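You operate a simulated robot arm through the tools that you are given. There is no shell and no other tool. Be economical: measure what you need, move in short steps, check, and stop when the job is done.

The job below is to be done with a simulated two-armed robot. You get a single attempt, and the scene is never put back.

Task
Lower the head to the blue card's HEAD figure and jog a sleeve onto the bottle.
Fine: clamp the column again and reset before the jog; one jog, the sleeve sits square.

The check looks at the end state, three seconds after you hand in, the way a careful person would. Anything else that was tipped, shoved, dropped, spilled or broken makes it a failure.

Robot
Two 7-joint arms with two-finger parallel grippers on one trunk, on a base that drives. Base frame: it is fixed to the floor where the robot stands at the start and does not move with it; the origin is under the middle of the robot, x ahead of it, y to its left, z up. Readings come in mm, degrees, newtons and seconds.
The left shoulder is at the start at [70, 134, 1301], the right one opposite. With the tool pointing down near the work surface each hand reaches from about 100 to 600 mm from the robot's upright axis, wherever it stands, measured 20 degrees to its own side. Places, roughly: applicator head [1000, -200, 1300]; column lever [1000, -500, 1300]; fork knob [900, 0, 1700]; head knob [700, 0, 1400]; head mode switch [700, 0, 1400]; head move key [700, 0, 1300]; head reset key [700, 100, 1300]; head run key [600, 200, 1300]; head stop button [1000, -500, 1400]; head stop key [700, 200, 1300]; head teach key [700, 100, 1300]; length knob [600, 200, 1400]; lower clamp lever [1000, -300, 1400]; lower roller knob [1000, -300, 1300]; mark sensor knob [900, -100, 1700]; offset knob [600, 200, 1400]. Payload 1.57 kg a hand.
Tool frame (each hand has its own): the origin (TCP) lies between the finger pads and is the grasp point; the fingertips stand 30 mm ahead of it; z points along the fingers, y is the line along which they close. Largest opening 80 mm; finger width 17, thickness 12; the body of the gripper, 40 by 82 mm, starts 80 mm behind the TCP.
Orientation is that of the tool frame in the base frame, as a unit quaternion [w, x, y, z]. With the fingers straight down and closing along the base's y, the tool's x points along the base's -x, its y along +y and its z along -z.

Tools
- The arms move only by the tool move_arm. It takes "left_rows", "right_rows" or both (then of equal length, played together; a hand with none holds still); each is a list of rows, each a list of 7 numbers: the closure in counts, from 0 (fully open) to 255 (shut), then the shift along the tool's x, y, z in mm, then the turn, a rotation vector about the tool's x, y, z in degrees. In form: [[gripper, tx, ty, tz, rx, ry, rz], ...]. A call has 1 to 20 rows; each row is the pose to reach, as a shift and turn from the pose commanded when the call began, along the tool's axes at that moment. Each row takes 0.2 s and may step no farther than 50 mm and 8.6 degrees from the row before; otherwise, or with a gripper value out of range, the whole call is refused. A pose out of reach is approached as far as the arm can. The call stops where the force on the tool passes 40 N (or 10 N more than at its start, if that is more) or the arm is blocked; 0.2 s more then pass. The fingers move at their own pace (about 153 mm/s each) and stop on an object; they squeeze with about 43 N. The grip force told is the motor's: it shows also when the fingers shut on nothing. Time passes only in rows, and 0.2 s behind the last, so rows that repeat a pose let the fingers close. It gives the time, the measured TCP pose, the force on the tool (base axes), the opening and the grip force at its end, in the units of the frame above (readings bear some noise), with the torque about the TCP (base axes, N m) and any sound that the robot's microphone picked up.
- Cameras (640 x 400 px; columns grow to the right, rows downward): "scene" is now at [138.4, 9.9, 1531.5]; the picture's right is [0.10, -0.99, 0.00], its down [-0.55, -0.06, -0.83] and it looks along [0.83, 0.08, -0.55] (base axes); focal length 257 px, centre (320, 200). "left" rides on the left gripper at [72, 7, -122] in its tool frame; the picture's right is [-0.09, 1.00, 0.00], its down [-0.84, -0.08, -0.54] and it looks along [-0.54, -0.05, 0.84] (tool axes); focal length 238 px, centre (320, 200). "right" rides on the right gripper at [72, -7, -122] in its tool frame; the picture's right is [0.09, 1.00, 0.00], its down [-0.84, 0.08, -0.54] and it looks along [-0.54, 0.05, 0.84] (tool axes); focal length 238 px, centre (320, 200).
- snapshot(camera): a new picture of that camera. The clock stands still meanwhile.
- raise_lower(by): slides the trunk up (or, below 0, down) by that many mm; the arms and the scene camera ride with it, the base frame stays. It gives what a move gives, with no picture.
- steer(legs): drives the robot by 1 to 6 legs, each [ahead, left, turn to the left] in mm, mm and degrees, along the robot's own axes; the way and the turn of a leg run together, so that a leg with both is an arc; at most 1500 mm and 180 degrees a leg. The arms and the cameras ride along, it lands a little off, and it stops where it bumps. It gives what a move gives.
- pan_tilt(pan, tilt): turns the head with the scene camera to pan (to the left, within 86 degrees either way) and tilt (down, from -29 to 69), counted from straight ahead of the robot. It gives what a move gives.
- probe_pixels(camera, pixels): there is no depth. For up to 12 entries [column, row, z] of the newest picture of that camera ("zoom" is the newest enlarged one), the place [x, y] in the base frame at which the ray of that pixel passes the height z, good to about 2 mm. The clock stands still meanwhile.
- zoom(camera, box): a new picture of the part [left, top, right, bottom] of that camera's present view, enlarged. The clock stands still meanwhile.
- job_done(): hands the job in; it is judged then, once.

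Go step by step. Measure first, check grasps and placings, and put right what went wrong. The budget is 80 turns and 62 pictures, counting those below and the enlarged ones. Unless the task says otherwise, let go and move clear before handing in, and close with one line.

The tools are called after "Request:" by a JSON object that holds its "fn" and its "kwargs". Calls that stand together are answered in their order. move_arm: Moves the arms, as the interface text tells. Its arguments: {"type":"object","properties":{"left_rows":{"type":"array","items":{"type":"array","items":{"type":"number"}}},"right_rows":{"type":"array","items":{"type":"array","items":{"type":"number"}}}},"required":[]} The other tools are called the same way: raise_lower (by) slides the trunk up or down; steer (legs) drives the base; pan_tilt (pan, tilt) turns the head that bears the scene camera; snapshot (camera) takes a picture; probe_pixels (camera, pixels) gives the place at which the rays of pixels pass given heights; zoom (camera, box) takes an enlarged picture of a part of a camera's view; job_done () hands the job in.

At the start:

```text
t: 0.0
left_tcp_pos: [456.3, 262.2, 1149.3]
left_tcp_rot: [0.0, -0.001, 1.0, 0.0]
left_force: [-0.5, -0.5, -0.4]
left_moment: [0.04, -0.04, 0.0]
left_grip_width: 80.3
left_gripper_force: 0.1
right_tcp_pos: [530.8, -164.7, 999.4]
right_tcp_rot: [0.001, 0.0, 1.0, 0.0]
right_force: [-0.2, 0.0, -0.2]
right_moment: [0.01, 0.01, -0.03]
right_grip_width: 80.0
right_gripper_force: 0.0
trunk travel left (down, up): [-875.0, 65.0]
robot x, y, heading: [2.4, -0.9, -0.2]
head pan, tilt: [5.8, 33.6]
```

scene: 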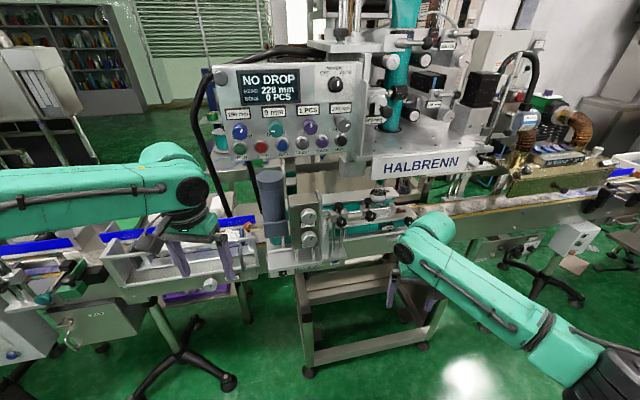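
right: 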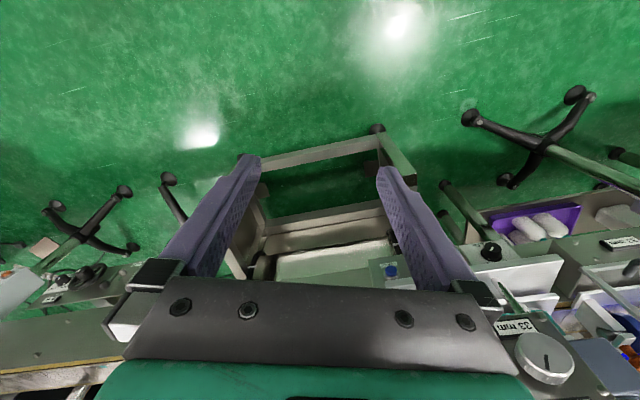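
left: 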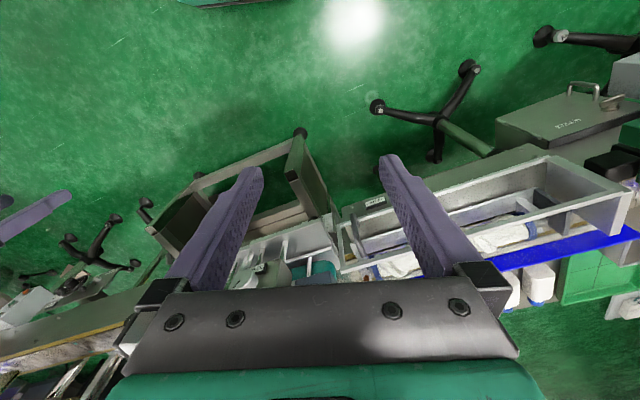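

The scene shows a sleeve machine with the panel at (285,110), display "NO DROP / HEAD 228 mm / DONE 0 PCS". I'll enlarge the panel and the rest of the machine to find the card and controls.

Request:
{"fn": "zoom", "kwargs": {"camera": "scene", "box": [200, 55, 360, 165]}}

Request:
{"fn": "zoom", "kwargs": {"camera": "scene", "box": [350, 0, 600, 160]}}

Request:
{"fn": "zoom", "kwargs": {"camera": "scene", "box": [230, 150, 430, 280]}}

```text
3.64 times, centred on (280, 110) of scene
```

zoom: 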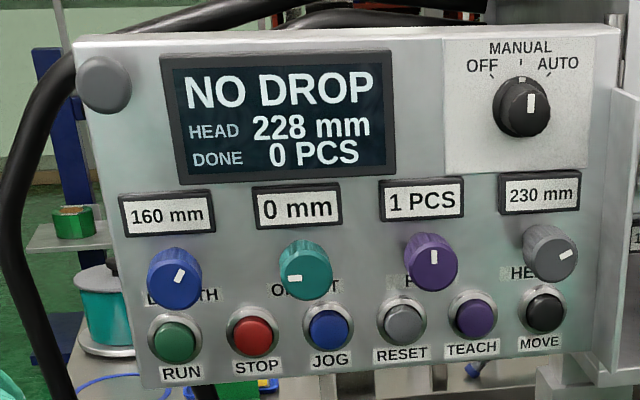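

```text
2.50 times, centred on (475, 80) of scene
```

zoom: 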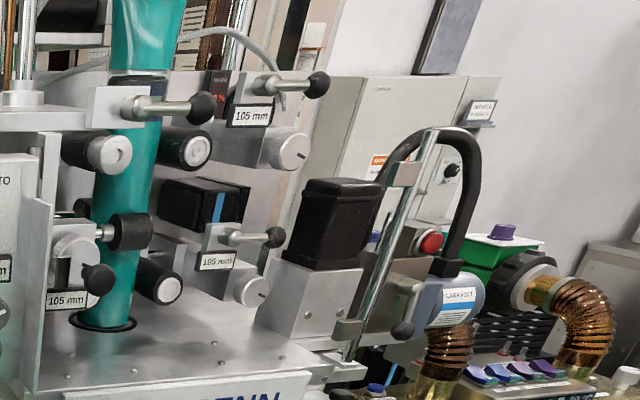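

```text
3.08 times, centred on (330, 215) of scene
```

zoom: 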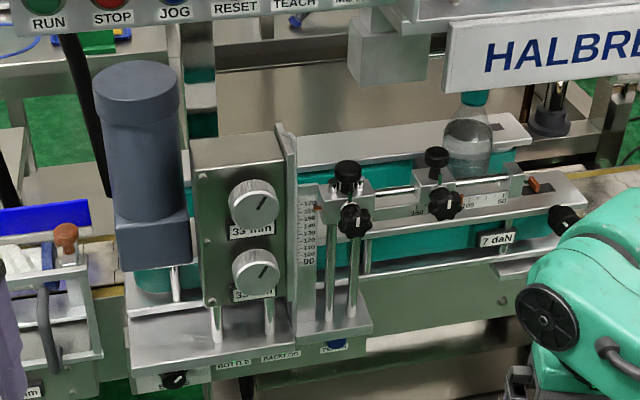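

The panel shows HEAD set 230, actual 228, with RUN/STOP/JOG/RESET/TEACH/MOVE keys; the bottle sits near (385,190). I still need the blue card, so I'll look round.

Request:
{"fn": "pan_tilt", "kwargs": {"pan": -10, "tilt": 5}}

Request:
{"fn": "snapshot", "kwargs": {"camera": "scene"}}

Request:
{"fn": "pan_tilt", "kwargs": {"pan": 55, "tilt": 30}}

Request:
{"fn": "snapshot", "kwargs": {"camera": "scene"}}

Request:
{"fn": "pan_tilt", "kwargs": {"pan": -50, "tilt": 25}}

Request:
{"fn": "snapshot", "kwargs": {"camera": "scene"}}

```text
t: 0.9
left_tcp_pos: [455.7, 263.8, 1149.8]
left_tcp_rot: [-0.001, -0.001, 1.0, -0.001]
left_force: [-0.2, -0.5, 0.1]
left_moment: [0.01, 0.0, 0.02]
left_grip_width: 79.9
left_gripper_force: 0.0
right_tcp_pos: [530.7, -163.6, 1001.2]
right_tcp_rot: [0.0, -0.001, 1.0, 0.0]
right_force: [0.1, 0.8, -0.7]
right_moment: [0.0, 0.01, 0.0]
right_grip_width: 80.2
right_gripper_force: 0.1
trunk travel left (down, up): [-875.0, 65.0]
robot x, y, heading: [-0.6, -2.2, 0.1]
head pan, tilt: [-10.0, 5.0]
```

```text
55 pictures are left
```

scene: 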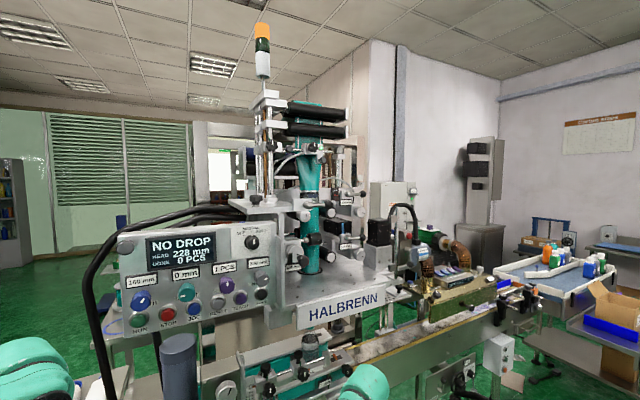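

```text
t: 2.3
left_tcp_pos: [457.1, 264.1, 1149.9]
left_tcp_rot: [0.0, -0.001, 1.0, 0.0]
left_force: [-0.2, 0.0, 0.7]
left_moment: [0.03, 0.02, 0.04]
left_grip_width: 80.2
left_gripper_force: 0.0
right_tcp_pos: [531.5, -164.5, 1000.3]
right_tcp_rot: [0.0, 0.0, 1.0, 0.0]
right_force: [0.7, -0.1, 0.9]
right_moment: [-0.05, 0.0, 0.0]
right_grip_width: 80.2
right_gripper_force: 0.1
trunk travel left (down, up): [-875.0, 65.0]
robot x, y, heading: [-2.5, -1.8, 0.1]
head pan, tilt: [55.0, 30.0]
```

```text
54 pictures are left
```

scene: 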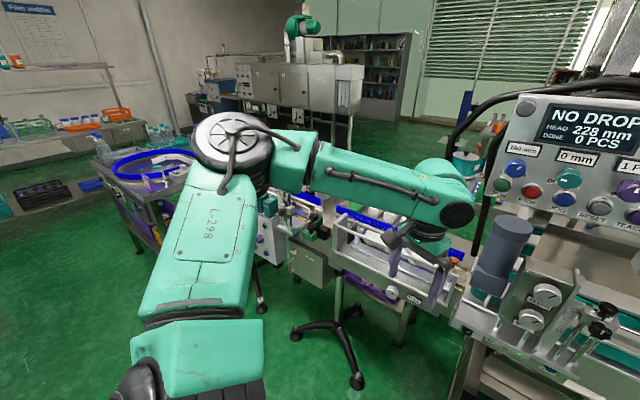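

```text
t: 4.1
left_tcp_pos: [455.8, 263.8, 1149.2]
left_tcp_rot: [0.001, -0.001, 1.0, -0.001]
left_force: [0.4, -0.9, -0.1]
left_moment: [0.01, -0.01, 0.01]
left_grip_width: 80.2
left_gripper_force: 0.0
right_tcp_pos: [531.9, -165.0, 1000.6]
right_tcp_rot: [0.0, 0.0, 1.0, 0.0]
right_force: [-0.7, 0.6, -0.5]
right_moment: [0.01, -0.01, -0.01]
right_grip_width: 80.1
right_gripper_force: 0.2
trunk travel left (down, up): [-875.0, 65.0]
robot x, y, heading: [1.3, -4.0, -0.0]
head pan, tilt: [-50.0, 25.0]
```

```text
53 pictures are left
```

scene: 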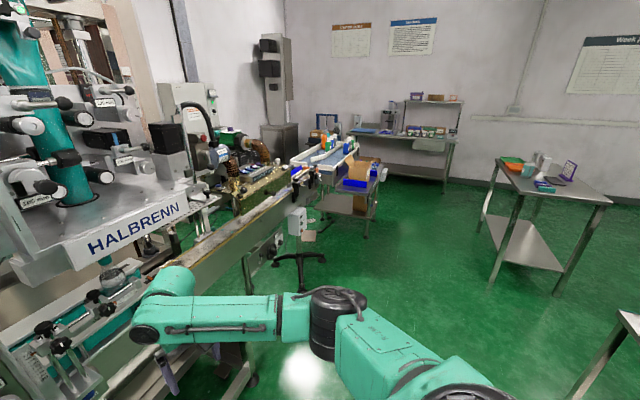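

Possible cards: posters at (412,37), (350,40), (610,65), and a stand at (568,170) on the right-hand table. Zooming on those.

Request:
{"fn": "zoom", "kwargs": {"camera": "scene", "box": [325, 10, 445, 60]}}

Request:
{"fn": "zoom", "kwargs": {"camera": "scene", "box": [490, 145, 610, 215]}}

Request:
{"fn": "pan_tilt", "kwargs": {"pan": -86, "tilt": 20}}

Request:
{"fn": "snapshot", "kwargs": {"camera": "scene"}}

Request:
{"fn": "pan_tilt", "kwargs": {"pan": 86, "tilt": 20}}

Request:
{"fn": "snapshot", "kwargs": {"camera": "scene"}}

```text
5.33 times, centred on (385, 35) of scene
```

zoom: 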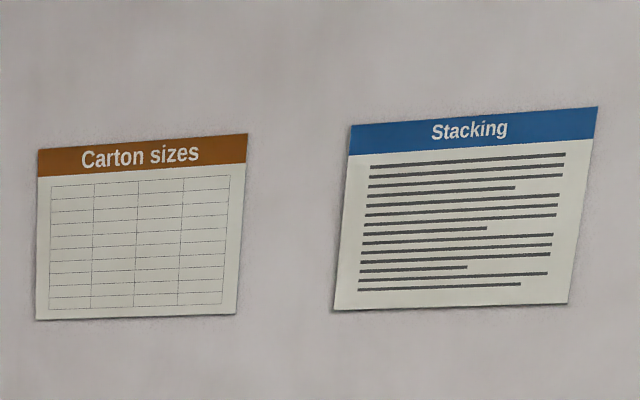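

```text
5.33 times, centred on (550, 180) of scene
```

zoom: 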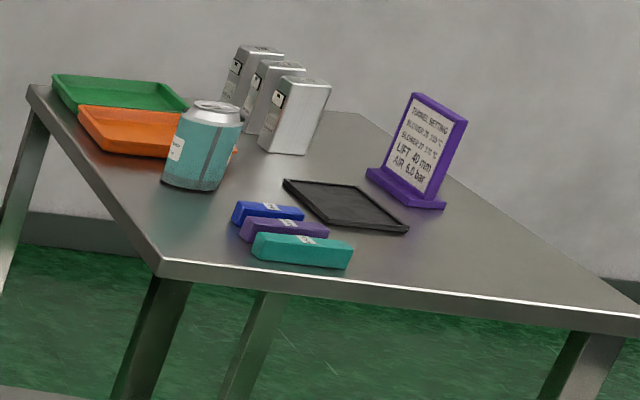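

```text
t: 5.1
left_tcp_pos: [457.1, 264.6, 1149.0]
left_tcp_rot: [0.0, 0.0, 1.0, 0.0]
left_force: [-0.2, -0.3, 0.0]
left_moment: [-0.02, 0.01, -0.03]
left_grip_width: 80.1
left_gripper_force: 0.1
right_tcp_pos: [532.9, -164.2, 999.8]
right_tcp_rot: [0.0, 0.0, 1.0, 0.001]
right_force: [0.0, 0.2, 0.3]
right_moment: [-0.02, -0.02, -0.03]
right_grip_width: 80.1
right_gripper_force: 0.1
trunk travel left (down, up): [-875.0, 65.0]
robot x, y, heading: [-1.2, -2.3, 0.1]
head pan, tilt: [-85.9, 20.0]
```

```text
50 pictures are left
```

scene: 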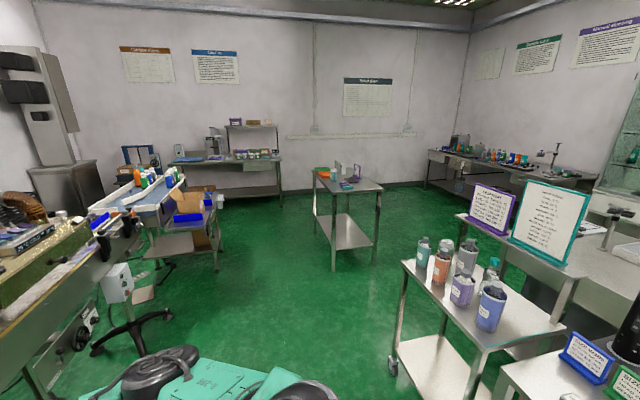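

```text
t: 7.7
left_tcp_pos: [457.0, 262.8, 1148.8]
left_tcp_rot: [0.0, -0.001, 1.0, -0.001]
left_force: [0.6, -0.2, 0.2]
left_moment: [-0.02, 0.01, 0.01]
left_grip_width: 79.8
left_gripper_force: 0.1
right_tcp_pos: [532.5, -165.1, 999.7]
right_tcp_rot: [0.0, 0.0, 1.0, -0.001]
right_force: [-0.6, -0.2, 0.2]
right_moment: [-0.04, 0.0, -0.04]
right_grip_width: 80.0
right_gripper_force: 0.0
trunk travel left (down, up): [-875.0, 65.0]
robot x, y, heading: [-2.7, 0.6, -0.2]
head pan, tilt: [85.9, 20.0]
```

```text
49 pictures are left
```

scene: 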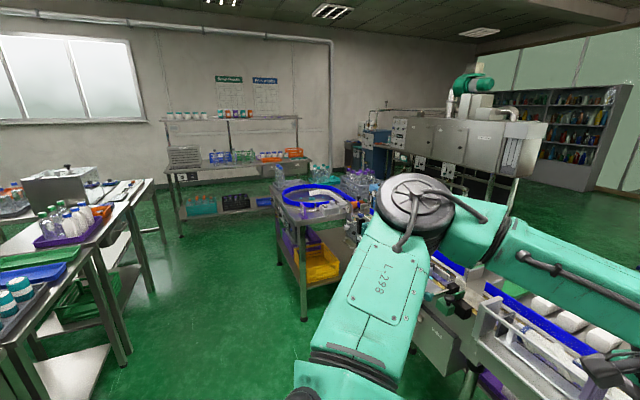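

With the head at pan −86 there's a blue-framed card at (587,358), and a teal board and a purple one at (545,220). Reading them.

Request:
{"fn": "pan_tilt", "kwargs": {"pan": -86, "tilt": 35}}

Request:
{"fn": "zoom", "kwargs": {"camera": "scene", "box": [460, 80, 640, 193]}}

Request:
{"fn": "zoom", "kwargs": {"camera": "scene", "box": [530, 230, 640, 300]}}

```text
t: 10.3
left_tcp_pos: [455.4, 264.0, 1149.5]
left_tcp_rot: [0.0, -0.001, 1.0, 0.001]
left_force: [0.1, 0.0, 0.3]
left_moment: [0.0, 0.01, 0.0]
left_grip_width: 79.9
left_gripper_force: 0.1
right_tcp_pos: [531.7, -164.7, 999.6]
right_tcp_rot: [0.0, 0.0, 1.0, 0.0]
right_force: [0.0, 0.6, 0.4]
right_moment: [0.03, 0.0, 0.0]
right_grip_width: 79.9
right_gripper_force: 0.0
trunk travel left (down, up): [-875.0, 65.0]
robot x, y, heading: [-3.2, -0.9, -0.1]
head pan, tilt: [-85.9, 35.0]
```

```text
3.54 times, centred on (550, 136) of scene
```

zoom: 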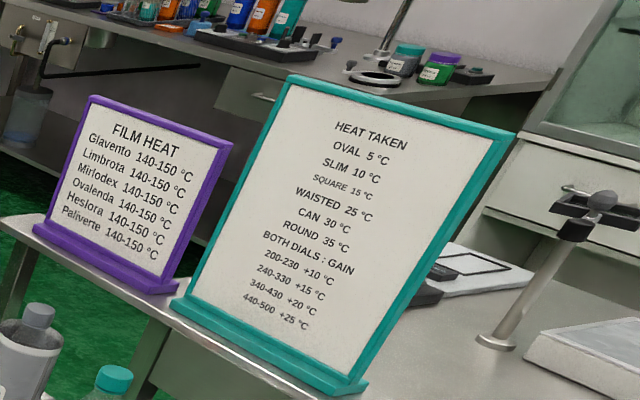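

```text
5.71 times, centred on (585, 265) of scene
```

zoom: 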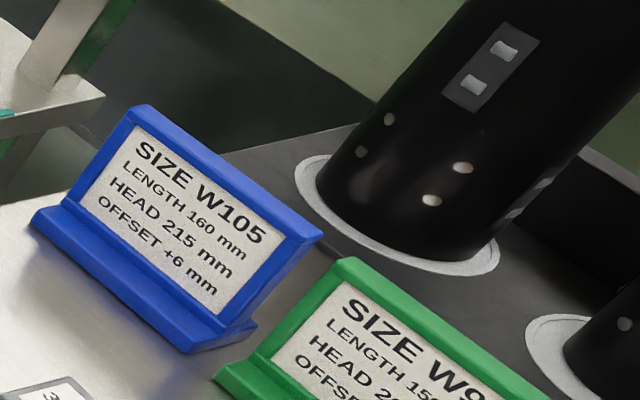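

The blue card (SIZE W105) says HEAD 215 mm. Next I'll look closely at the right side of the machine for the column lever.

Request:
{"fn": "pan_tilt", "kwargs": {"pan": -22, "tilt": 20}}

Request:
{"fn": "snapshot", "kwargs": {"camera": "scene"}}

Request:
{"fn": "zoom", "kwargs": {"camera": "scene", "box": [330, 50, 490, 150]}}

```text
t: 11.7
left_tcp_pos: [456.8, 263.3, 1149.2]
left_tcp_rot: [0.0, -0.001, 1.0, 0.001]
left_force: [-1.2, -0.6, 0.3]
left_moment: [0.0, 0.0, 0.01]
left_grip_width: 80.0
left_gripper_force: 0.1
right_tcp_pos: [531.7, -165.6, 999.7]
right_tcp_rot: [0.0, 0.0, 1.0, 0.001]
right_force: [0.0, 0.5, -0.6]
right_moment: [-0.03, 0.0, -0.03]
right_grip_width: 79.9
right_gripper_force: 0.1
trunk travel left (down, up): [-875.0, 65.0]
robot x, y, heading: [-2.5, -1.3, -0.1]
head pan, tilt: [-22.0, 20.0]
```

```text
46 pictures are left
```

scene: 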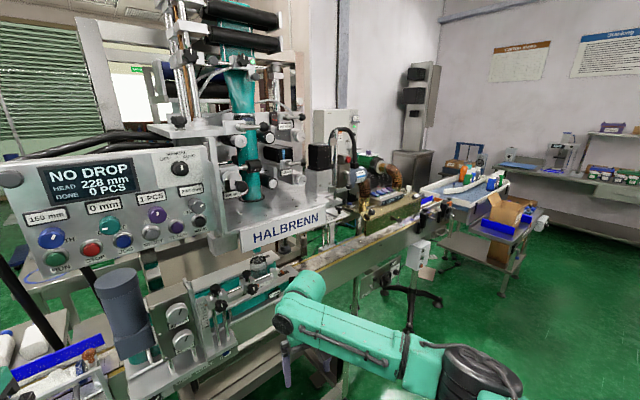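

```text
4.00 times, centred on (410, 100) of scene
```

zoom: 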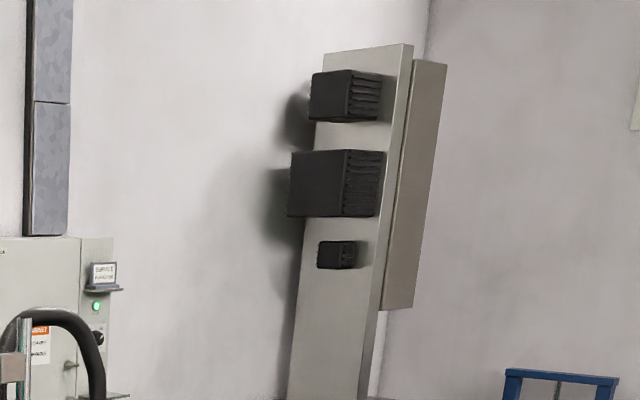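

Zooming on the column area around (270-400, 120-220).

Request:
{"fn": "zoom", "kwargs": {"camera": "scene", "box": [280, 125, 400, 200]}}

Request:
{"fn": "zoom", "kwargs": {"camera": "scene", "box": [200, 230, 320, 305]}}

Request:
{"fn": "probe_pixels", "kwargs": {"camera": "scene", "pixels": [[180, 168, 1400], [200, 207, 1300], [198, 225, 1300], [348, 160, 1400], [340, 190, 1300]]}}

```text
5.33 times, centred on (340, 162) of scene
```

zoom: 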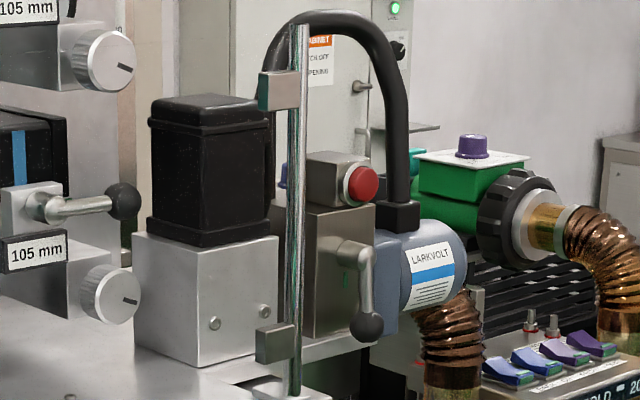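

```text
5.33 times, centred on (260, 268) of scene
```

zoom: 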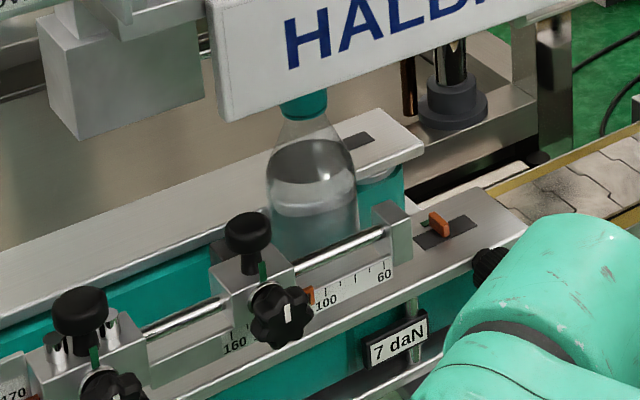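

```text
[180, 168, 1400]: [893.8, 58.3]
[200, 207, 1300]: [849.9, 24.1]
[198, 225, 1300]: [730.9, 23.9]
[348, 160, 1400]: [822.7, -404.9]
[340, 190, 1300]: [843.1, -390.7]
```

The column lever hangs down with its pivot at about (347,173) and its ball at (349,187), with the red stop above it. I'll lift and pull in both arms before driving to the right.

Request:
{"fn": "move_arm", "kwargs": {"left_rows": [[0, 20, 0, -30, 0, 0, 0], [0, 40, 0, -60, 0, 0, 0], [0, 60, 0, -90, 0, 0, 0], [0, 80, 0, -120, 0, 0, 0], [0, 80, 0, -150, 0, 0, 0], [0, 80, 0, -150, 0, 0, 0], [0, 80, 0, -150, 0, 0, 0]], "right_rows": [[0, 30, 0, -30, 0, 0, 0], [0, 60, 0, -70, 0, 0, 0], [0, 90, 0, -115, 0, 0, 0], [0, 120, 0, -160, 0, 0, 0], [0, 120, 0, -205, 0, 0, 0], [0, 120, 0, -250, 0, 0, 0], [0, 120, 0, -250, 0, 0, 0]]}}

Request:
{"fn": "steer", "kwargs": {"legs": [[0, -400, 0]]}}

Request:
{"fn": "snapshot", "kwargs": {"camera": "scene"}}

```text
refused: row 3 steps farther than a row can; nothing moved
```

```text
t: 14.2
left_tcp_pos: [456.0, -139.8, 1148.3]
left_tcp_rot: [0.0, -0.001, 1.0, -0.001]
left_force: [-0.1, 0.5, -0.4]
left_moment: [-0.02, 0.04, 0.01]
left_grip_width: 79.9
left_gripper_force: 0.1
right_tcp_pos: [531.8, -566.6, 1000.6]
right_tcp_rot: [0.0, 0.0, 1.0, 0.0]
right_force: [-0.1, 0.3, -0.7]
right_moment: [0.02, 0.0, -0.04]
right_grip_width: 79.8
right_gripper_force: 0.1
trunk travel left (down, up): [-875.0, 65.0]
robot x, y, heading: [0.8, -404.1, 0.2]
head pan, tilt: [-22.0, 20.0]
```

```text
42 pictures are left
```

scene: 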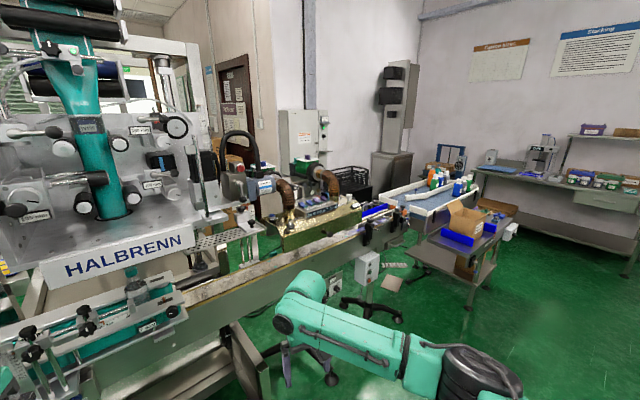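

The arm move was refused (a row step was over 50 mm) but the drive went through without a bump. Now the robot is at y −404; I'll look straight at the column.

Request:
{"fn": "pan_tilt", "kwargs": {"pan": 0, "tilt": 18}}

Request:
{"fn": "snapshot", "kwargs": {"camera": "scene"}}

Request:
{"fn": "zoom", "kwargs": {"camera": "scene", "box": [270, 120, 430, 220]}}

```text
t: 15.0
left_tcp_pos: [455.0, -141.2, 1150.2]
left_tcp_rot: [0.0, 0.0, 1.0, -0.001]
left_force: [-0.5, -0.3, -0.6]
left_moment: [0.01, -0.01, -0.01]
left_grip_width: 79.9
left_gripper_force: 0.1
right_tcp_pos: [532.1, -568.8, 999.6]
right_tcp_rot: [0.0, -0.001, 1.0, 0.001]
right_force: [-0.8, 0.5, -0.1]
right_moment: [0.0, -0.02, 0.03]
right_grip_width: 80.2
right_gripper_force: 0.1
trunk travel left (down, up): [-875.0, 65.0]
robot x, y, heading: [-0.2, -403.7, 0.3]
head pan, tilt: [0.0, 18.0]
```

```text
41 pictures are left
```

scene: 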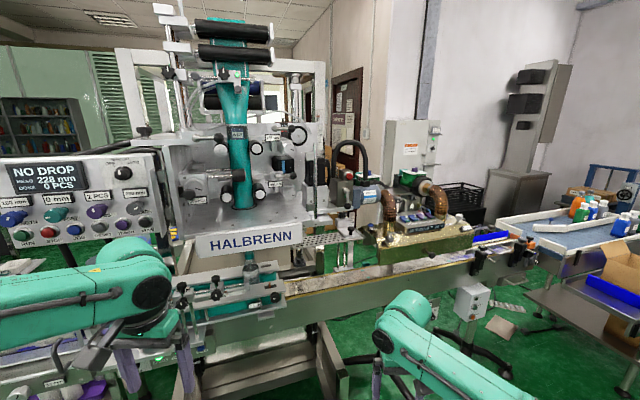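

```text
4.00 times, centred on (350, 170) of scene
```

zoom: 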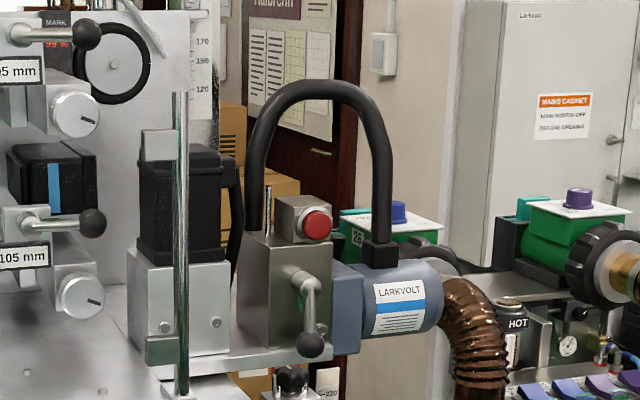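

The lever (pivot zoom (305,278), ball (311,345)) faces the robot, and the red stop is above it. I'll measure the ray at several heights, and the bottom of the machine.

Request:
{"fn": "probe_pixels", "kwargs": {"camera": "scene", "pixels": [[346.2, 189.5, 1350], [346.2, 189.5, 1320], [347.7, 206.2, 1320], [347.7, 206.2, 1300], [347.7, 206.2, 1280], [348.7, 176, 1380], [348.7, 176, 1360], [290, 262, 1100], [340, 235, 1200], [345, 268, 1050], [250, 237, 1200], [345, 268, 1000]]}}

Request:
{"fn": "steer", "kwargs": {"legs": [[0, -200, 0]]}}

Request:
{"fn": "zoom", "kwargs": {"camera": "scene", "box": [220, 120, 380, 220]}}

```text
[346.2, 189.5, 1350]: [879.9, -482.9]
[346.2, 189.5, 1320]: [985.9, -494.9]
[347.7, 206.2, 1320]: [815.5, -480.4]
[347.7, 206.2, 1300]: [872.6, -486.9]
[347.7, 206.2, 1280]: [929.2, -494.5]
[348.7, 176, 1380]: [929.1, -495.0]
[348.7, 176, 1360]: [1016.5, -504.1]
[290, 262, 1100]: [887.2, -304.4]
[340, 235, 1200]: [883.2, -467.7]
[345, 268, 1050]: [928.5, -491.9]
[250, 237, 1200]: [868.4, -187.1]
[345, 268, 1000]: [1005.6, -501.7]
```

```text
t: 16.6
left_tcp_pos: [454.9, -335.3, 1148.9]
left_tcp_rot: [0.0, -0.002, 1.0, -0.002]
left_force: [-0.3, 0.9, -0.6]
left_moment: [-0.01, 0.02, 0.01]
left_grip_width: 80.1
left_gripper_force: 0.1
right_tcp_pos: [531.3, -764.3, 1000.3]
right_tcp_rot: [0.001, -0.001, 1.0, -0.002]
right_force: [-0.5, 0.2, 0.5]
right_moment: [0.0, 0.03, 0.02]
right_grip_width: 80.2
right_gripper_force: 0.0
trunk travel left (down, up): [-875.0, 65.0]
robot x, y, heading: [-1.1, -603.1, 0.1]
head pan, tilt: [0.0, 18.0]
```

```text
4.00 times, centred on (300, 170) of scene
```

zoom: 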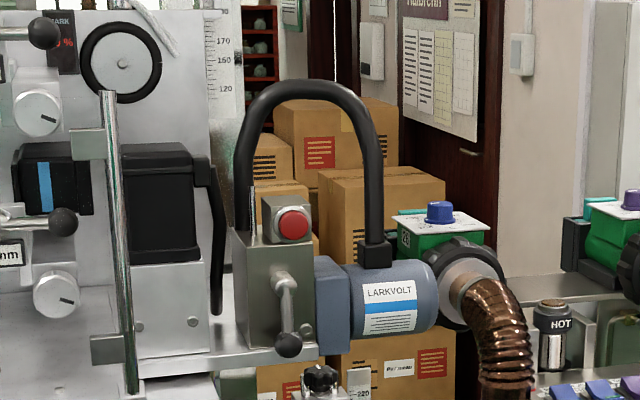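

The lever shifts about 55 px with a 199 mm drive; intersecting the rays by probing from here.

Request:
{"fn": "probe_pixels", "kwargs": {"camera": "zoom", "pixels": [[284, 282, 1320], [284, 282, 1300], [290, 346, 1290], [290, 346, 1270], [293, 224, 1360], [293, 224, 1350], [290, 332, 1280], [125, 390, 1260], [320, 378, 1240]]}}

Request:
{"fn": "snapshot", "kwargs": {"camera": "scene"}}

```text
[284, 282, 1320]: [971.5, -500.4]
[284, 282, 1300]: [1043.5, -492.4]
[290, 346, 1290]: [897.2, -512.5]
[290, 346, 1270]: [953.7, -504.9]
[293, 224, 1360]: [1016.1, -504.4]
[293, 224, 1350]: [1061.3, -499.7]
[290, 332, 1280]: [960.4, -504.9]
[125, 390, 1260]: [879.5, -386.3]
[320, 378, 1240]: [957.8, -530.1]
```

```text
38 pictures are left
```

scene: 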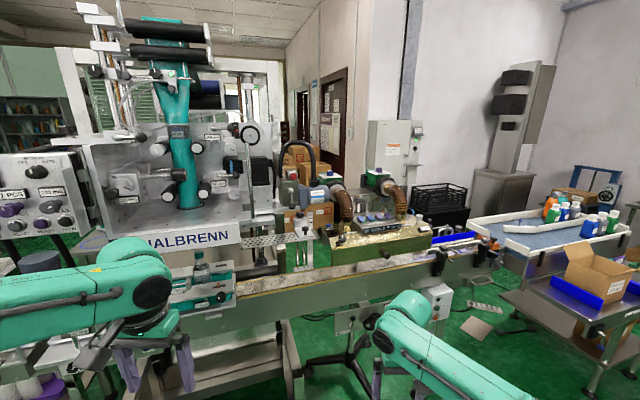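

Triangulation puts the lever pivot at about (1003,−497,1313) and its ball at about (980,−501,1261). I'll raise both hands, pitched 72° forward, at a safe distance.

Request:
{"fn": "move_arm", "kwargs": {"left_rows": [[0, 3, 0, -20, 0, -8, 0], [0, 6, 0, -40, 0, -16, 0], [0, 9, 0, -60, 0, -24, 0], [0, 12, 0, -80, 0, -32, 0], [0, 15, 0, -100, 0, -40, 0], [0, 18, 0, -120, 0, -48, 0], [0, 21, 0, -140, 0, -56, 0], [0, 24, 0, -160, 0, -64, 0], [0, 25, 0, -180, 0, -72, 0], [255, 25, 0, -180, 0, -72, 0]], "right_rows": [[0, 6, 0, -32, 0, -8, 0], [0, 12, 0, -64, 0, -16, 0], [0, 18, 0, -96, 0, -24, 0], [0, 24, 0, -128, 0, -32, 0], [0, 30, 0, -160, 0, -40, 0], [0, 36, 0, -192, 0, -48, 0], [0, 42, 0, -224, 0, -56, 0], [0, 48, 0, -256, 0, -64, 0], [0, 50, 0, -290, 0, -72, 0], [255, 50, 0, -290, 0, -72, 0]]}}

Request:
{"fn": "snapshot", "kwargs": {"camera": "scene"}}

```text
t: 18.8
left_tcp_pos: [437.9, -324.0, 1343.9]
left_tcp_rot: [0.586, -0.005, 0.81, 0.032]
left_force: [3.2, -5.5, -4.0]
left_moment: [0.12, -0.3, 0.47]
left_grip_width: 0.0
left_gripper_force: 21.8
left hand out of reach, approached as far as the arm can: row 5, 6, 7, 8, 9, 10
right_tcp_pos: [483.9, -769.2, 1288.0]
right_tcp_rot: [0.588, 0.001, 0.809, 0.0]
right_force: [-0.2, 1.4, -0.1]
right_moment: [-0.01, 0.03, -0.08]
right_grip_width: 0.2
right_gripper_force: 21.0
trunk travel left (down, up): [-875.0, 65.0]
robot x, y, heading: [-0.5, -601.8, 0.2]
head pan, tilt: [0.0, 18.0]
```

```text
37 pictures are left
```

scene: 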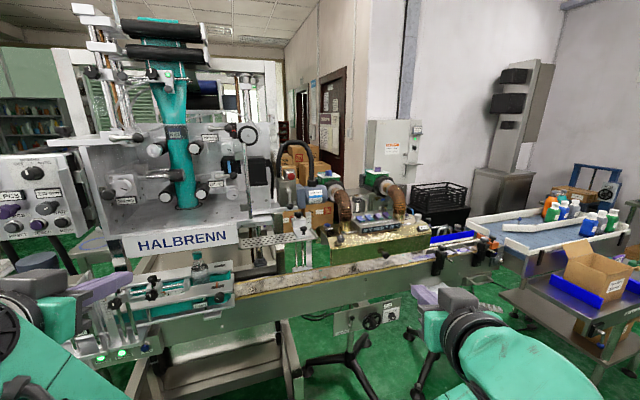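

Both hands are up and clear. Now I'll drive left to y ≈ −330 and look at the panel to locate its keys.

Request:
{"fn": "steer", "kwargs": {"legs": [[0, 270, 0]]}}

Request:
{"fn": "pan_tilt", "kwargs": {"pan": 32, "tilt": 25}}

Request:
{"fn": "snapshot", "kwargs": {"camera": "scene"}}

Request:
{"fn": "zoom", "kwargs": {"camera": "scene", "box": [200, 80, 400, 205]}}

```text
t: 20.8
left_tcp_pos: [440.0, -61.1, 1342.2]
left_tcp_rot: [0.588, -0.003, 0.809, 0.012]
left_force: [0.6, -0.2, -0.6]
left_moment: [-0.02, 0.06, -0.02]
left_grip_width: 0.2
left_gripper_force: 21.0
right_tcp_pos: [481.9, -495.8, 1288.2]
right_tcp_rot: [0.588, 0.0, 0.809, 0.001]
right_force: [0.6, -1.5, 0.5]
right_moment: [-0.01, -0.02, 0.0]
right_grip_width: 0.0
right_gripper_force: 21.2
trunk travel left (down, up): [-875.0, 65.0]
robot x, y, heading: [-1.5, -335.1, 0.2]
head pan, tilt: [0.0, 18.0]
```

```text
t: 21.7
left_tcp_pos: [438.8, -57.4, 1342.9]
left_tcp_rot: [0.588, -0.004, 0.809, 0.013]
left_force: [0.4, -0.6, -0.3]
left_moment: [0.03, -0.02, -0.01]
left_grip_width: 0.0
left_gripper_force: 21.0
right_tcp_pos: [481.9, -493.0, 1288.7]
right_tcp_rot: [0.588, -0.001, 0.809, 0.001]
right_force: [-0.6, -0.4, -1.1]
right_moment: [-0.01, 0.04, 0.0]
right_grip_width: 0.1
right_gripper_force: 21.3
trunk travel left (down, up): [-875.0, 65.0]
robot x, y, heading: [1.9, -336.8, 0.1]
head pan, tilt: [32.0, 25.0]
```

```text
36 pictures are left
```

scene: 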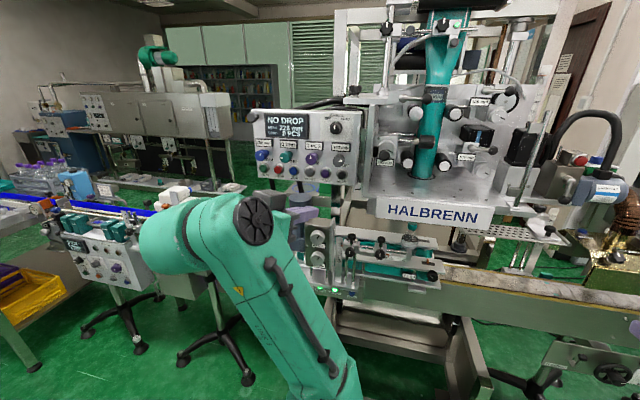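

```text
3.20 times, centred on (300, 142) of scene
```

zoom: 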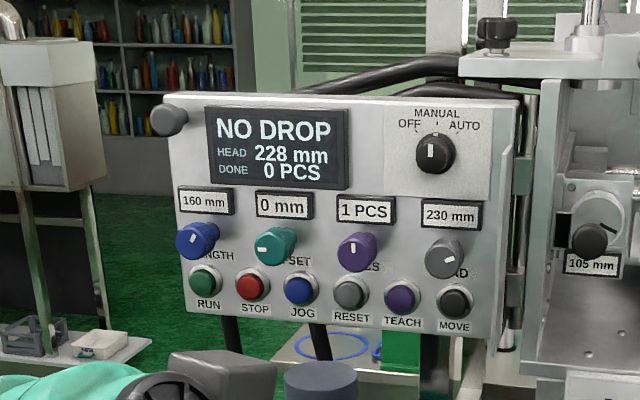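

The panel is readable; mode pointer points up at MANUAL. I'll triangulate the keys using this view and the first one.

Request:
{"fn": "probe_pixels", "kwargs": {"camera": "zoom", "pixels": [[455, 303, 1340], [455, 303, 1300], [207, 281, 1340], [207, 281, 1300], [300, 290, 1340], [300, 290, 1300], [351, 294, 1340], [351, 294, 1300], [446, 255, 1360], [446, 255, 1320], [434, 150, 1420], [434, 150, 1380]]}}

```text
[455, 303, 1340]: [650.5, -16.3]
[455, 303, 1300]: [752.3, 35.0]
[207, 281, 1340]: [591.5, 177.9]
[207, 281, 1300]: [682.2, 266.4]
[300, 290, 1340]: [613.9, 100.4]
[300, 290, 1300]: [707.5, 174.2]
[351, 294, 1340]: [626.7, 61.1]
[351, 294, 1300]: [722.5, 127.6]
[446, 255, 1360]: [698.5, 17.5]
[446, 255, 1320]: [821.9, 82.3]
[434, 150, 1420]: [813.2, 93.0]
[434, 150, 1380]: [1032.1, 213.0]
```

Panel keys: MOVE ≈(714,16,1317), RESET ≈(687,103,1317), JOG ≈(670,145,1318), HEAD knob ≈(693,15,1362), and the panel is turned about 16.6° toward −y. I'll drive forward 200 mm and reach the right hand toward the lever.

Request:
{"fn": "steer", "kwargs": {"legs": [[200, 0, 0]]}}

Request:
{"fn": "move_arm", "kwargs": {"right_rows": [[255, 8, 0, 40, 0, 0, 0], [255, 15, 0, 80, 0, 0, 0], [255, 22, 0, 120, 0, 0, 0], [255, 30, 0, 155, 0, 0, 0], [255, 30, 0, 155, 0, 0, 0]]}}

Request:
{"fn": "pan_tilt", "kwargs": {"pan": -15, "tilt": 22}}

Request:
{"fn": "snapshot", "kwargs": {"camera": "scene"}}

Request:
{"fn": "snapshot", "kwargs": {"camera": "right"}}

```text
t: 23.3
left_tcp_pos: [637.4, -59.4, 1342.5]
left_tcp_rot: [0.59, -0.003, 0.808, 0.013]
left_force: [0.3, 0.0, 1.0]
left_moment: [0.0, -0.02, 0.0]
left_grip_width: 0.0
left_gripper_force: 22.0
right_tcp_pos: [678.6, -495.6, 1290.2]
right_tcp_rot: [0.589, 0.0, 0.808, 0.001]
right_force: [0.3, 0.0, 0.3]
right_moment: [0.01, 0.01, -0.01]
right_grip_width: 0.3
right_gripper_force: 21.1
trunk travel left (down, up): [-875.0, 65.0]
robot x, y, heading: [199.2, -332.3, 0.1]
head pan, tilt: [32.0, 25.0]
```

```text
t: 24.5
left_tcp_pos: [639.7, -60.3, 1343.1]
left_tcp_rot: [0.588, -0.002, 0.809, 0.013]
left_force: [-0.2, -0.2, -0.4]
left_moment: [0.02, 0.01, 0.03]
left_grip_width: 0.2
left_gripper_force: 21.5
right_tcp_pos: [819.7, -496.6, 1213.7]
right_tcp_rot: [0.589, 0.001, 0.808, -0.001]
right_force: [0.7, 0.0, 0.2]
right_moment: [-0.02, -0.02, 0.0]
right_grip_width: 0.0
right_gripper_force: 21.2
trunk travel left (down, up): [-875.0, 65.0]
robot x, y, heading: [200.4, -333.0, 0.0]
head pan, tilt: [32.0, 25.0]
```

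```text
t: 25.7
left_tcp_pos: [641.7, -59.3, 1342.1]
left_tcp_rot: [0.588, -0.003, 0.809, 0.013]
left_force: [0.9, 0.0, -0.5]
left_moment: [0.0, 0.02, 0.0]
left_grip_width: 0.0
left_gripper_force: 21.2
right_tcp_pos: [820.7, -495.7, 1212.5]
right_tcp_rot: [0.588, 0.0, 0.809, 0.0]
right_force: [0.1, -0.3, -0.1]
right_moment: [0.02, -0.01, 0.04]
right_grip_width: 0.4
right_gripper_force: 21.4
trunk travel left (down, up): [-875.0, 65.0]
robot x, y, heading: [198.9, -331.1, -0.2]
head pan, tilt: [-15.0, 22.0]
```

```text
34 pictures are left
```

scene: 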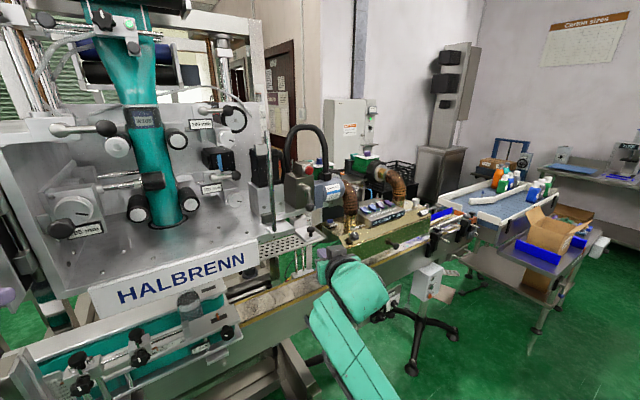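

```text
33 pictures are left
```

right: 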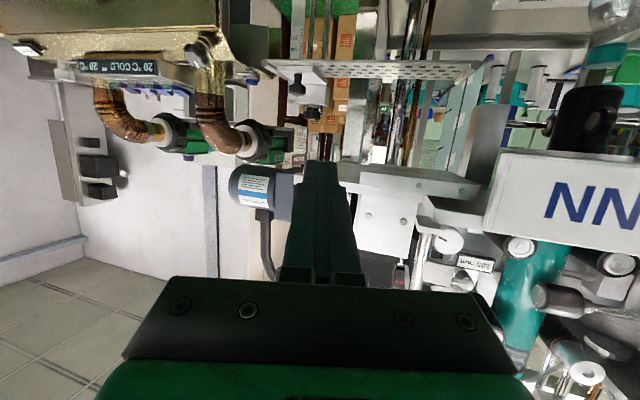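

The right hand went lower than wanted (z 1213) as tool x points down here. Enlarging the lever region before going closer.

Request:
{"fn": "zoom", "kwargs": {"camera": "scene", "box": [250, 130, 370, 280]}}

```text
2.67 times, centred on (310, 205) of scene
```

zoom: 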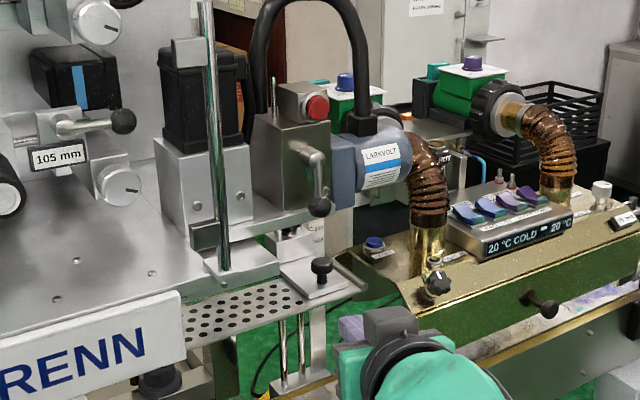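

Lever in the zoom: pivot (312,157), ball (320,206), stop at (317,106); checking the positions from this closer viewpoint.

Request:
{"fn": "probe_pixels", "kwargs": {"camera": "zoom", "pixels": [[320, 206, 1261], [320, 206, 1270], [312, 157, 1313], [312, 157, 1320], [317, 106, 1360], [320, 265, 1200], [280, 225, 1240], [225, 265, 1240]]}}

```text
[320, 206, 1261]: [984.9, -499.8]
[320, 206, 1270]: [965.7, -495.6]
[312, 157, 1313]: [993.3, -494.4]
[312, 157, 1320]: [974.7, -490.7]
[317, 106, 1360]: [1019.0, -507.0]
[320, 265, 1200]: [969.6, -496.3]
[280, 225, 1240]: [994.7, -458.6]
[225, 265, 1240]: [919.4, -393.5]
```

Positions agree: ball ≈(985,−500,1261). I'll raise the right hand, open it and stop short of the ball for a check.

Request:
{"fn": "move_arm", "kwargs": {"right_rows": [[0, -26, 0, -8, 0, 0, 0], [0, -52, 0, -17, 0, 0, 0], [0, -64, -1, 18, 0, 0, 0], [0, -75, -2, 53, 0, 0, 0], [0, -84, -3, 80, 0, 0, 0], [0, -84, -3, 80, 0, 0, 0]]}}

Request:
{"fn": "zoom", "kwargs": {"camera": "scene", "box": [250, 130, 370, 280]}}

Request:
{"fn": "snapshot", "kwargs": {"camera": "right"}}

```text
t: 27.1
left_tcp_pos: [641.0, -59.7, 1342.4]
left_tcp_rot: [0.589, -0.002, 0.808, 0.013]
left_force: [0.2, -0.1, -0.5]
left_moment: [0.02, -0.01, 0.01]
left_grip_width: 0.2
left_gripper_force: 21.7
right_tcp_pos: [921.9, -499.1, 1270.3]
right_tcp_rot: [0.588, 0.001, 0.809, 0.0]
right_force: [0.3, 0.0, -0.1]
right_moment: [-0.01, -0.01, -0.05]
right_grip_width: 80.0
right_gripper_force: 0.0
trunk travel left (down, up): [-875.0, 65.0]
robot x, y, heading: [201.8, -333.4, -0.4]
head pan, tilt: [-15.0, 22.0]
```

```text
2.67 times, centred on (310, 205) of scene
```

zoom: 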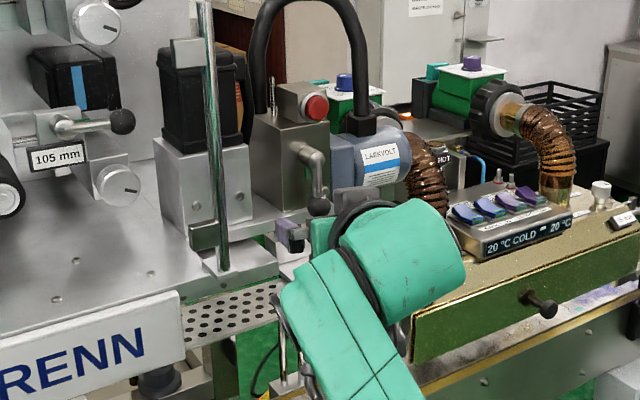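

```text
30 pictures are left
```

right: 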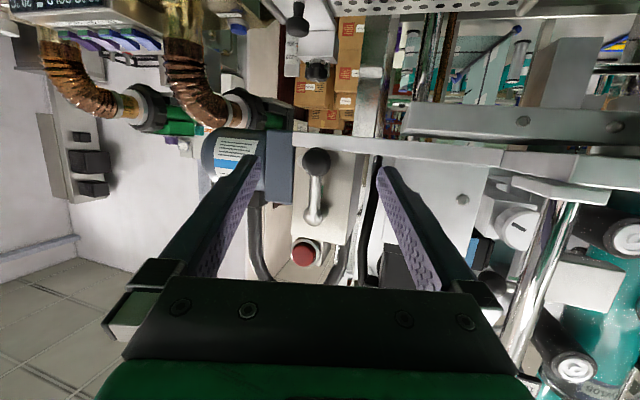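

The open fingers straddle the lever (ball at (316,160), right picture, upside-down). I'll narrow the opening, advance 46 mm and close on the ball.

Request:
{"fn": "move_arm", "kwargs": {"right_rows": [[120, 0, 0, 0, 0, 0, 0], [120, -5, 0, 15, 0, 0, 0], [120, -10, 0, 30, 0, 0, 0], [120, -13, 0, 44, 0, 0, 0], [255, -13, 0, 44, 0, 0, 0], [255, -13, 0, 44, 0, 0, 0]]}}

Request:
{"fn": "snapshot", "kwargs": {"camera": "right"}}

```text
t: 28.5
left_tcp_pos: [639.6, -62.0, 1342.1]
left_tcp_rot: [0.588, -0.002, 0.809, 0.013]
left_force: [-0.3, -0.3, -0.2]
left_moment: [-0.03, 0.02, -0.03]
left_grip_width: 0.0
left_gripper_force: 20.8
right_tcp_pos: [966.6, -501.2, 1267.7]
right_tcp_rot: [0.587, 0.001, 0.81, 0.0]
right_force: [0.0, -4.0, 1.0]
right_moment: [-0.01, -0.13, -0.13]
right_grip_width: 25.4
right_gripper_force: 36.4
trunk travel left (down, up): [-875.0, 65.0]
robot x, y, heading: [199.9, -331.5, -0.3]
head pan, tilt: [-15.0, 22.0]
```

```text
29 pictures are left
```

right: 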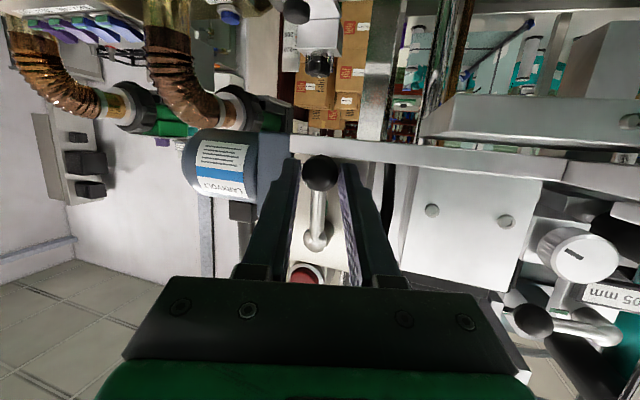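

The grip holds the ball (25.4 mm). I'll try a small arc to the right (−y) and watch the force.

Request:
{"fn": "move_arm", "kwargs": {"right_rows": [[255, -0.5, -5, 0, 0, 0, 0], [255, -1.5, -10, -0.5, 0, 0, 0], [255, -4, -17, -1, 0, 0, 0], [255, -7, -24, -2, 0, 0, 0]]}}

```text
t: 29.5
left_tcp_pos: [644.0, -54.4, 1340.5]
left_tcp_rot: [0.586, -0.003, 0.81, 0.011]
left_force: [-0.1, -0.1, -0.6]
left_moment: [0.0, 0.0, -0.02]
left_grip_width: 0.0
left_gripper_force: 21.4
right_tcp_pos: [972.0, -517.4, 1270.3]
right_tcp_rot: [0.587, -0.001, 0.81, 0.0]
right_force: [6.6, 10.7, -4.6]
right_moment: [-0.02, -0.84, 0.32]
right_grip_width: 25.4
right_gripper_force: 36.2
trunk travel left (down, up): [-875.0, 65.0]
robot x, y, heading: [199.7, -330.3, 0.0]
head pan, tilt: [-15.0, 22.0]
```

The ball moved about 16 mm with ~11 N resistance; checking whether the lever really turns.

Request:
{"fn": "snapshot", "kwargs": {"camera": "right"}}

```text
28 pictures are left
```

right: 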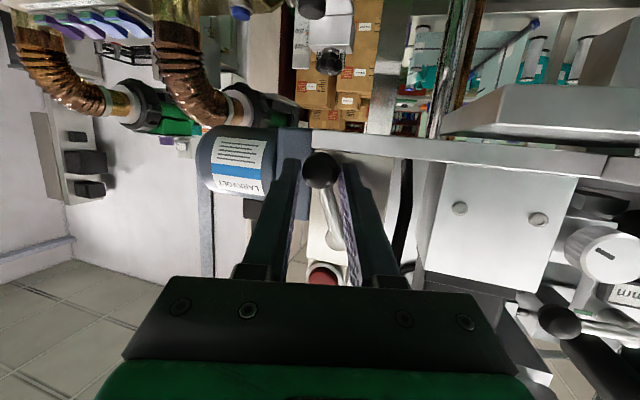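

The lever swings with the ball to −y. I'll continue the arc, rolling the hand along with the lever.

Request:
{"fn": "move_arm", "kwargs": {"right_rows": [[255, 0, 0, 0, 0, 0, -8], [255, 0, 0, 0, 0, 0, -16], [255, -4.1, -5.9, -1.3, 0, 0, -24], [255, -8.8, -11.1, -2.9, 0, 0, -32], [255, -14.3, -15.5, -4.6, 0, 0, -40], [255, -20.3, -19.2, -6.6, 0, 0, -48], [255, -26.6, -21.9, -8.7, 0, 0, -56], [255, -33.3, -23.7, -10.8, 0, 0, -64], [255, -40.2, -24.4, -13.1, 0, 0, -72], [255, -40.2, -24.4, -13.1, 0, 0, -72]]}}

Request:
{"fn": "snapshot", "kwargs": {"camera": "right"}}

Request:
{"fn": "zoom", "kwargs": {"camera": "scene", "box": [250, 130, 370, 280]}}

```text
t: 31.7
left_tcp_pos: [648.0, -59.1, 1339.9]
left_tcp_rot: [0.586, -0.002, 0.81, 0.013]
left_force: [-0.3, 0.3, -0.1]
left_moment: [-0.01, 0.01, 0.0]
left_grip_width: 0.1
left_gripper_force: 21.1
right_tcp_pos: [975.5, -550.3, 1310.3]
right_tcp_rot: [0.473, -0.476, 0.656, -0.346]
right_force: [11.8, 0.0, -6.6]
right_moment: [-0.37, 0.32, -0.71]
right_grip_width: 25.1
right_gripper_force: 36.9
trunk travel left (down, up): [-875.0, 65.0]
robot x, y, heading: [199.2, -330.7, -0.2]
head pan, tilt: [-15.0, 22.0]
```

```text
27 pictures are left
```

right: 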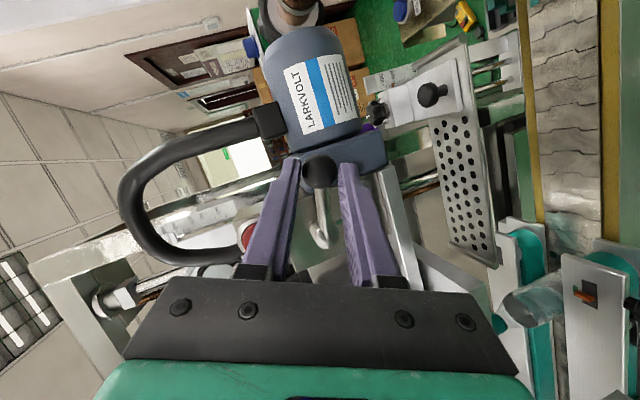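

```text
2.67 times, centred on (310, 205) of scene
```

zoom: 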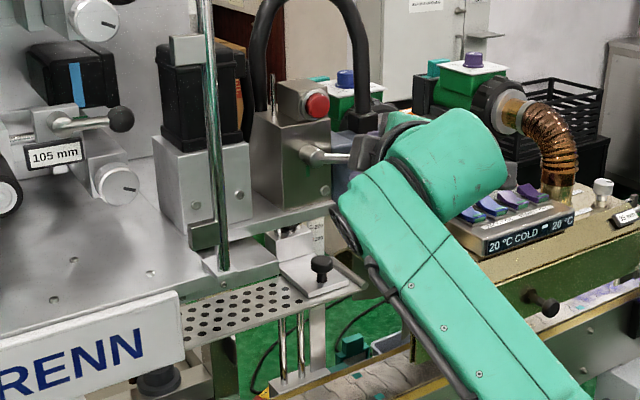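

The lever is now horizontal (zoom (330,157)). I'll let go, back off along the fingers, and read the display.

Request:
{"fn": "move_arm", "kwargs": {"right_rows": [[90, 0, 0, 0, 0, 0, 0], [90, 0, 0, 0, 0, 0, 0], [90, 0, 0, -30, 0, 0, 0], [90, 0, 0, -70, 0, 0, 0], [90, 0, 0, -110, 0, 0, 0], [90, 0, 0, -110, 0, 0, 0]]}}

Request:
{"fn": "pan_tilt", "kwargs": {"pan": 25, "tilt": 25}}

Request:
{"fn": "snapshot", "kwargs": {"camera": "scene"}}

```text
t: 33.1
left_tcp_pos: [641.6, -59.8, 1342.3]
left_tcp_rot: [0.588, -0.002, 0.809, 0.012]
left_force: [1.0, -0.6, 0.5]
left_moment: [0.01, 0.02, 0.0]
left_grip_width: 0.0
left_gripper_force: 21.2
right_tcp_pos: [862.6, -547.2, 1351.2]
right_tcp_rot: [0.476, -0.475, 0.655, -0.345]
right_force: [-0.5, -1.4, -0.1]
right_moment: [0.02, -0.03, -0.04]
right_grip_width: 51.6
right_gripper_force: 0.1
trunk travel left (down, up): [-875.0, 65.0]
robot x, y, heading: [200.3, -333.9, -0.1]
head pan, tilt: [-15.0, 22.0]
```

```text
t: 34.1
left_tcp_pos: [641.6, -59.1, 1342.1]
left_tcp_rot: [0.588, -0.003, 0.809, 0.013]
left_force: [-0.5, -0.5, -0.2]
left_moment: [-0.01, 0.04, 0.01]
left_grip_width: 0.1
left_gripper_force: 20.9
right_tcp_pos: [863.0, -548.5, 1350.5]
right_tcp_rot: [0.475, -0.476, 0.654, -0.346]
right_force: [0.4, 0.2, 0.6]
right_moment: [0.01, 0.01, 0.03]
right_grip_width: 51.9
right_gripper_force: 0.1
trunk travel left (down, up): [-875.0, 65.0]
robot x, y, heading: [200.5, -332.6, 0.2]
head pan, tilt: [25.0, 25.0]
```

```text
25 pictures are left
```

scene: 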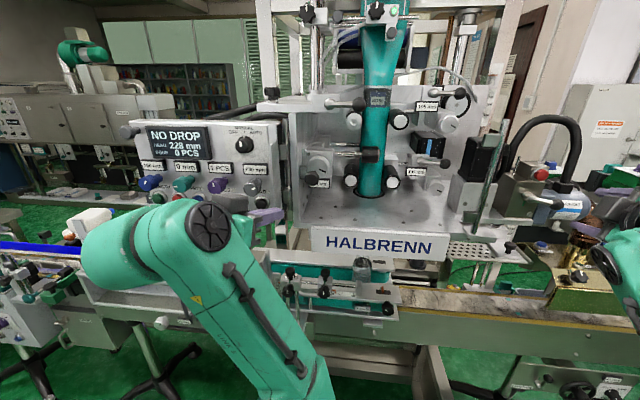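

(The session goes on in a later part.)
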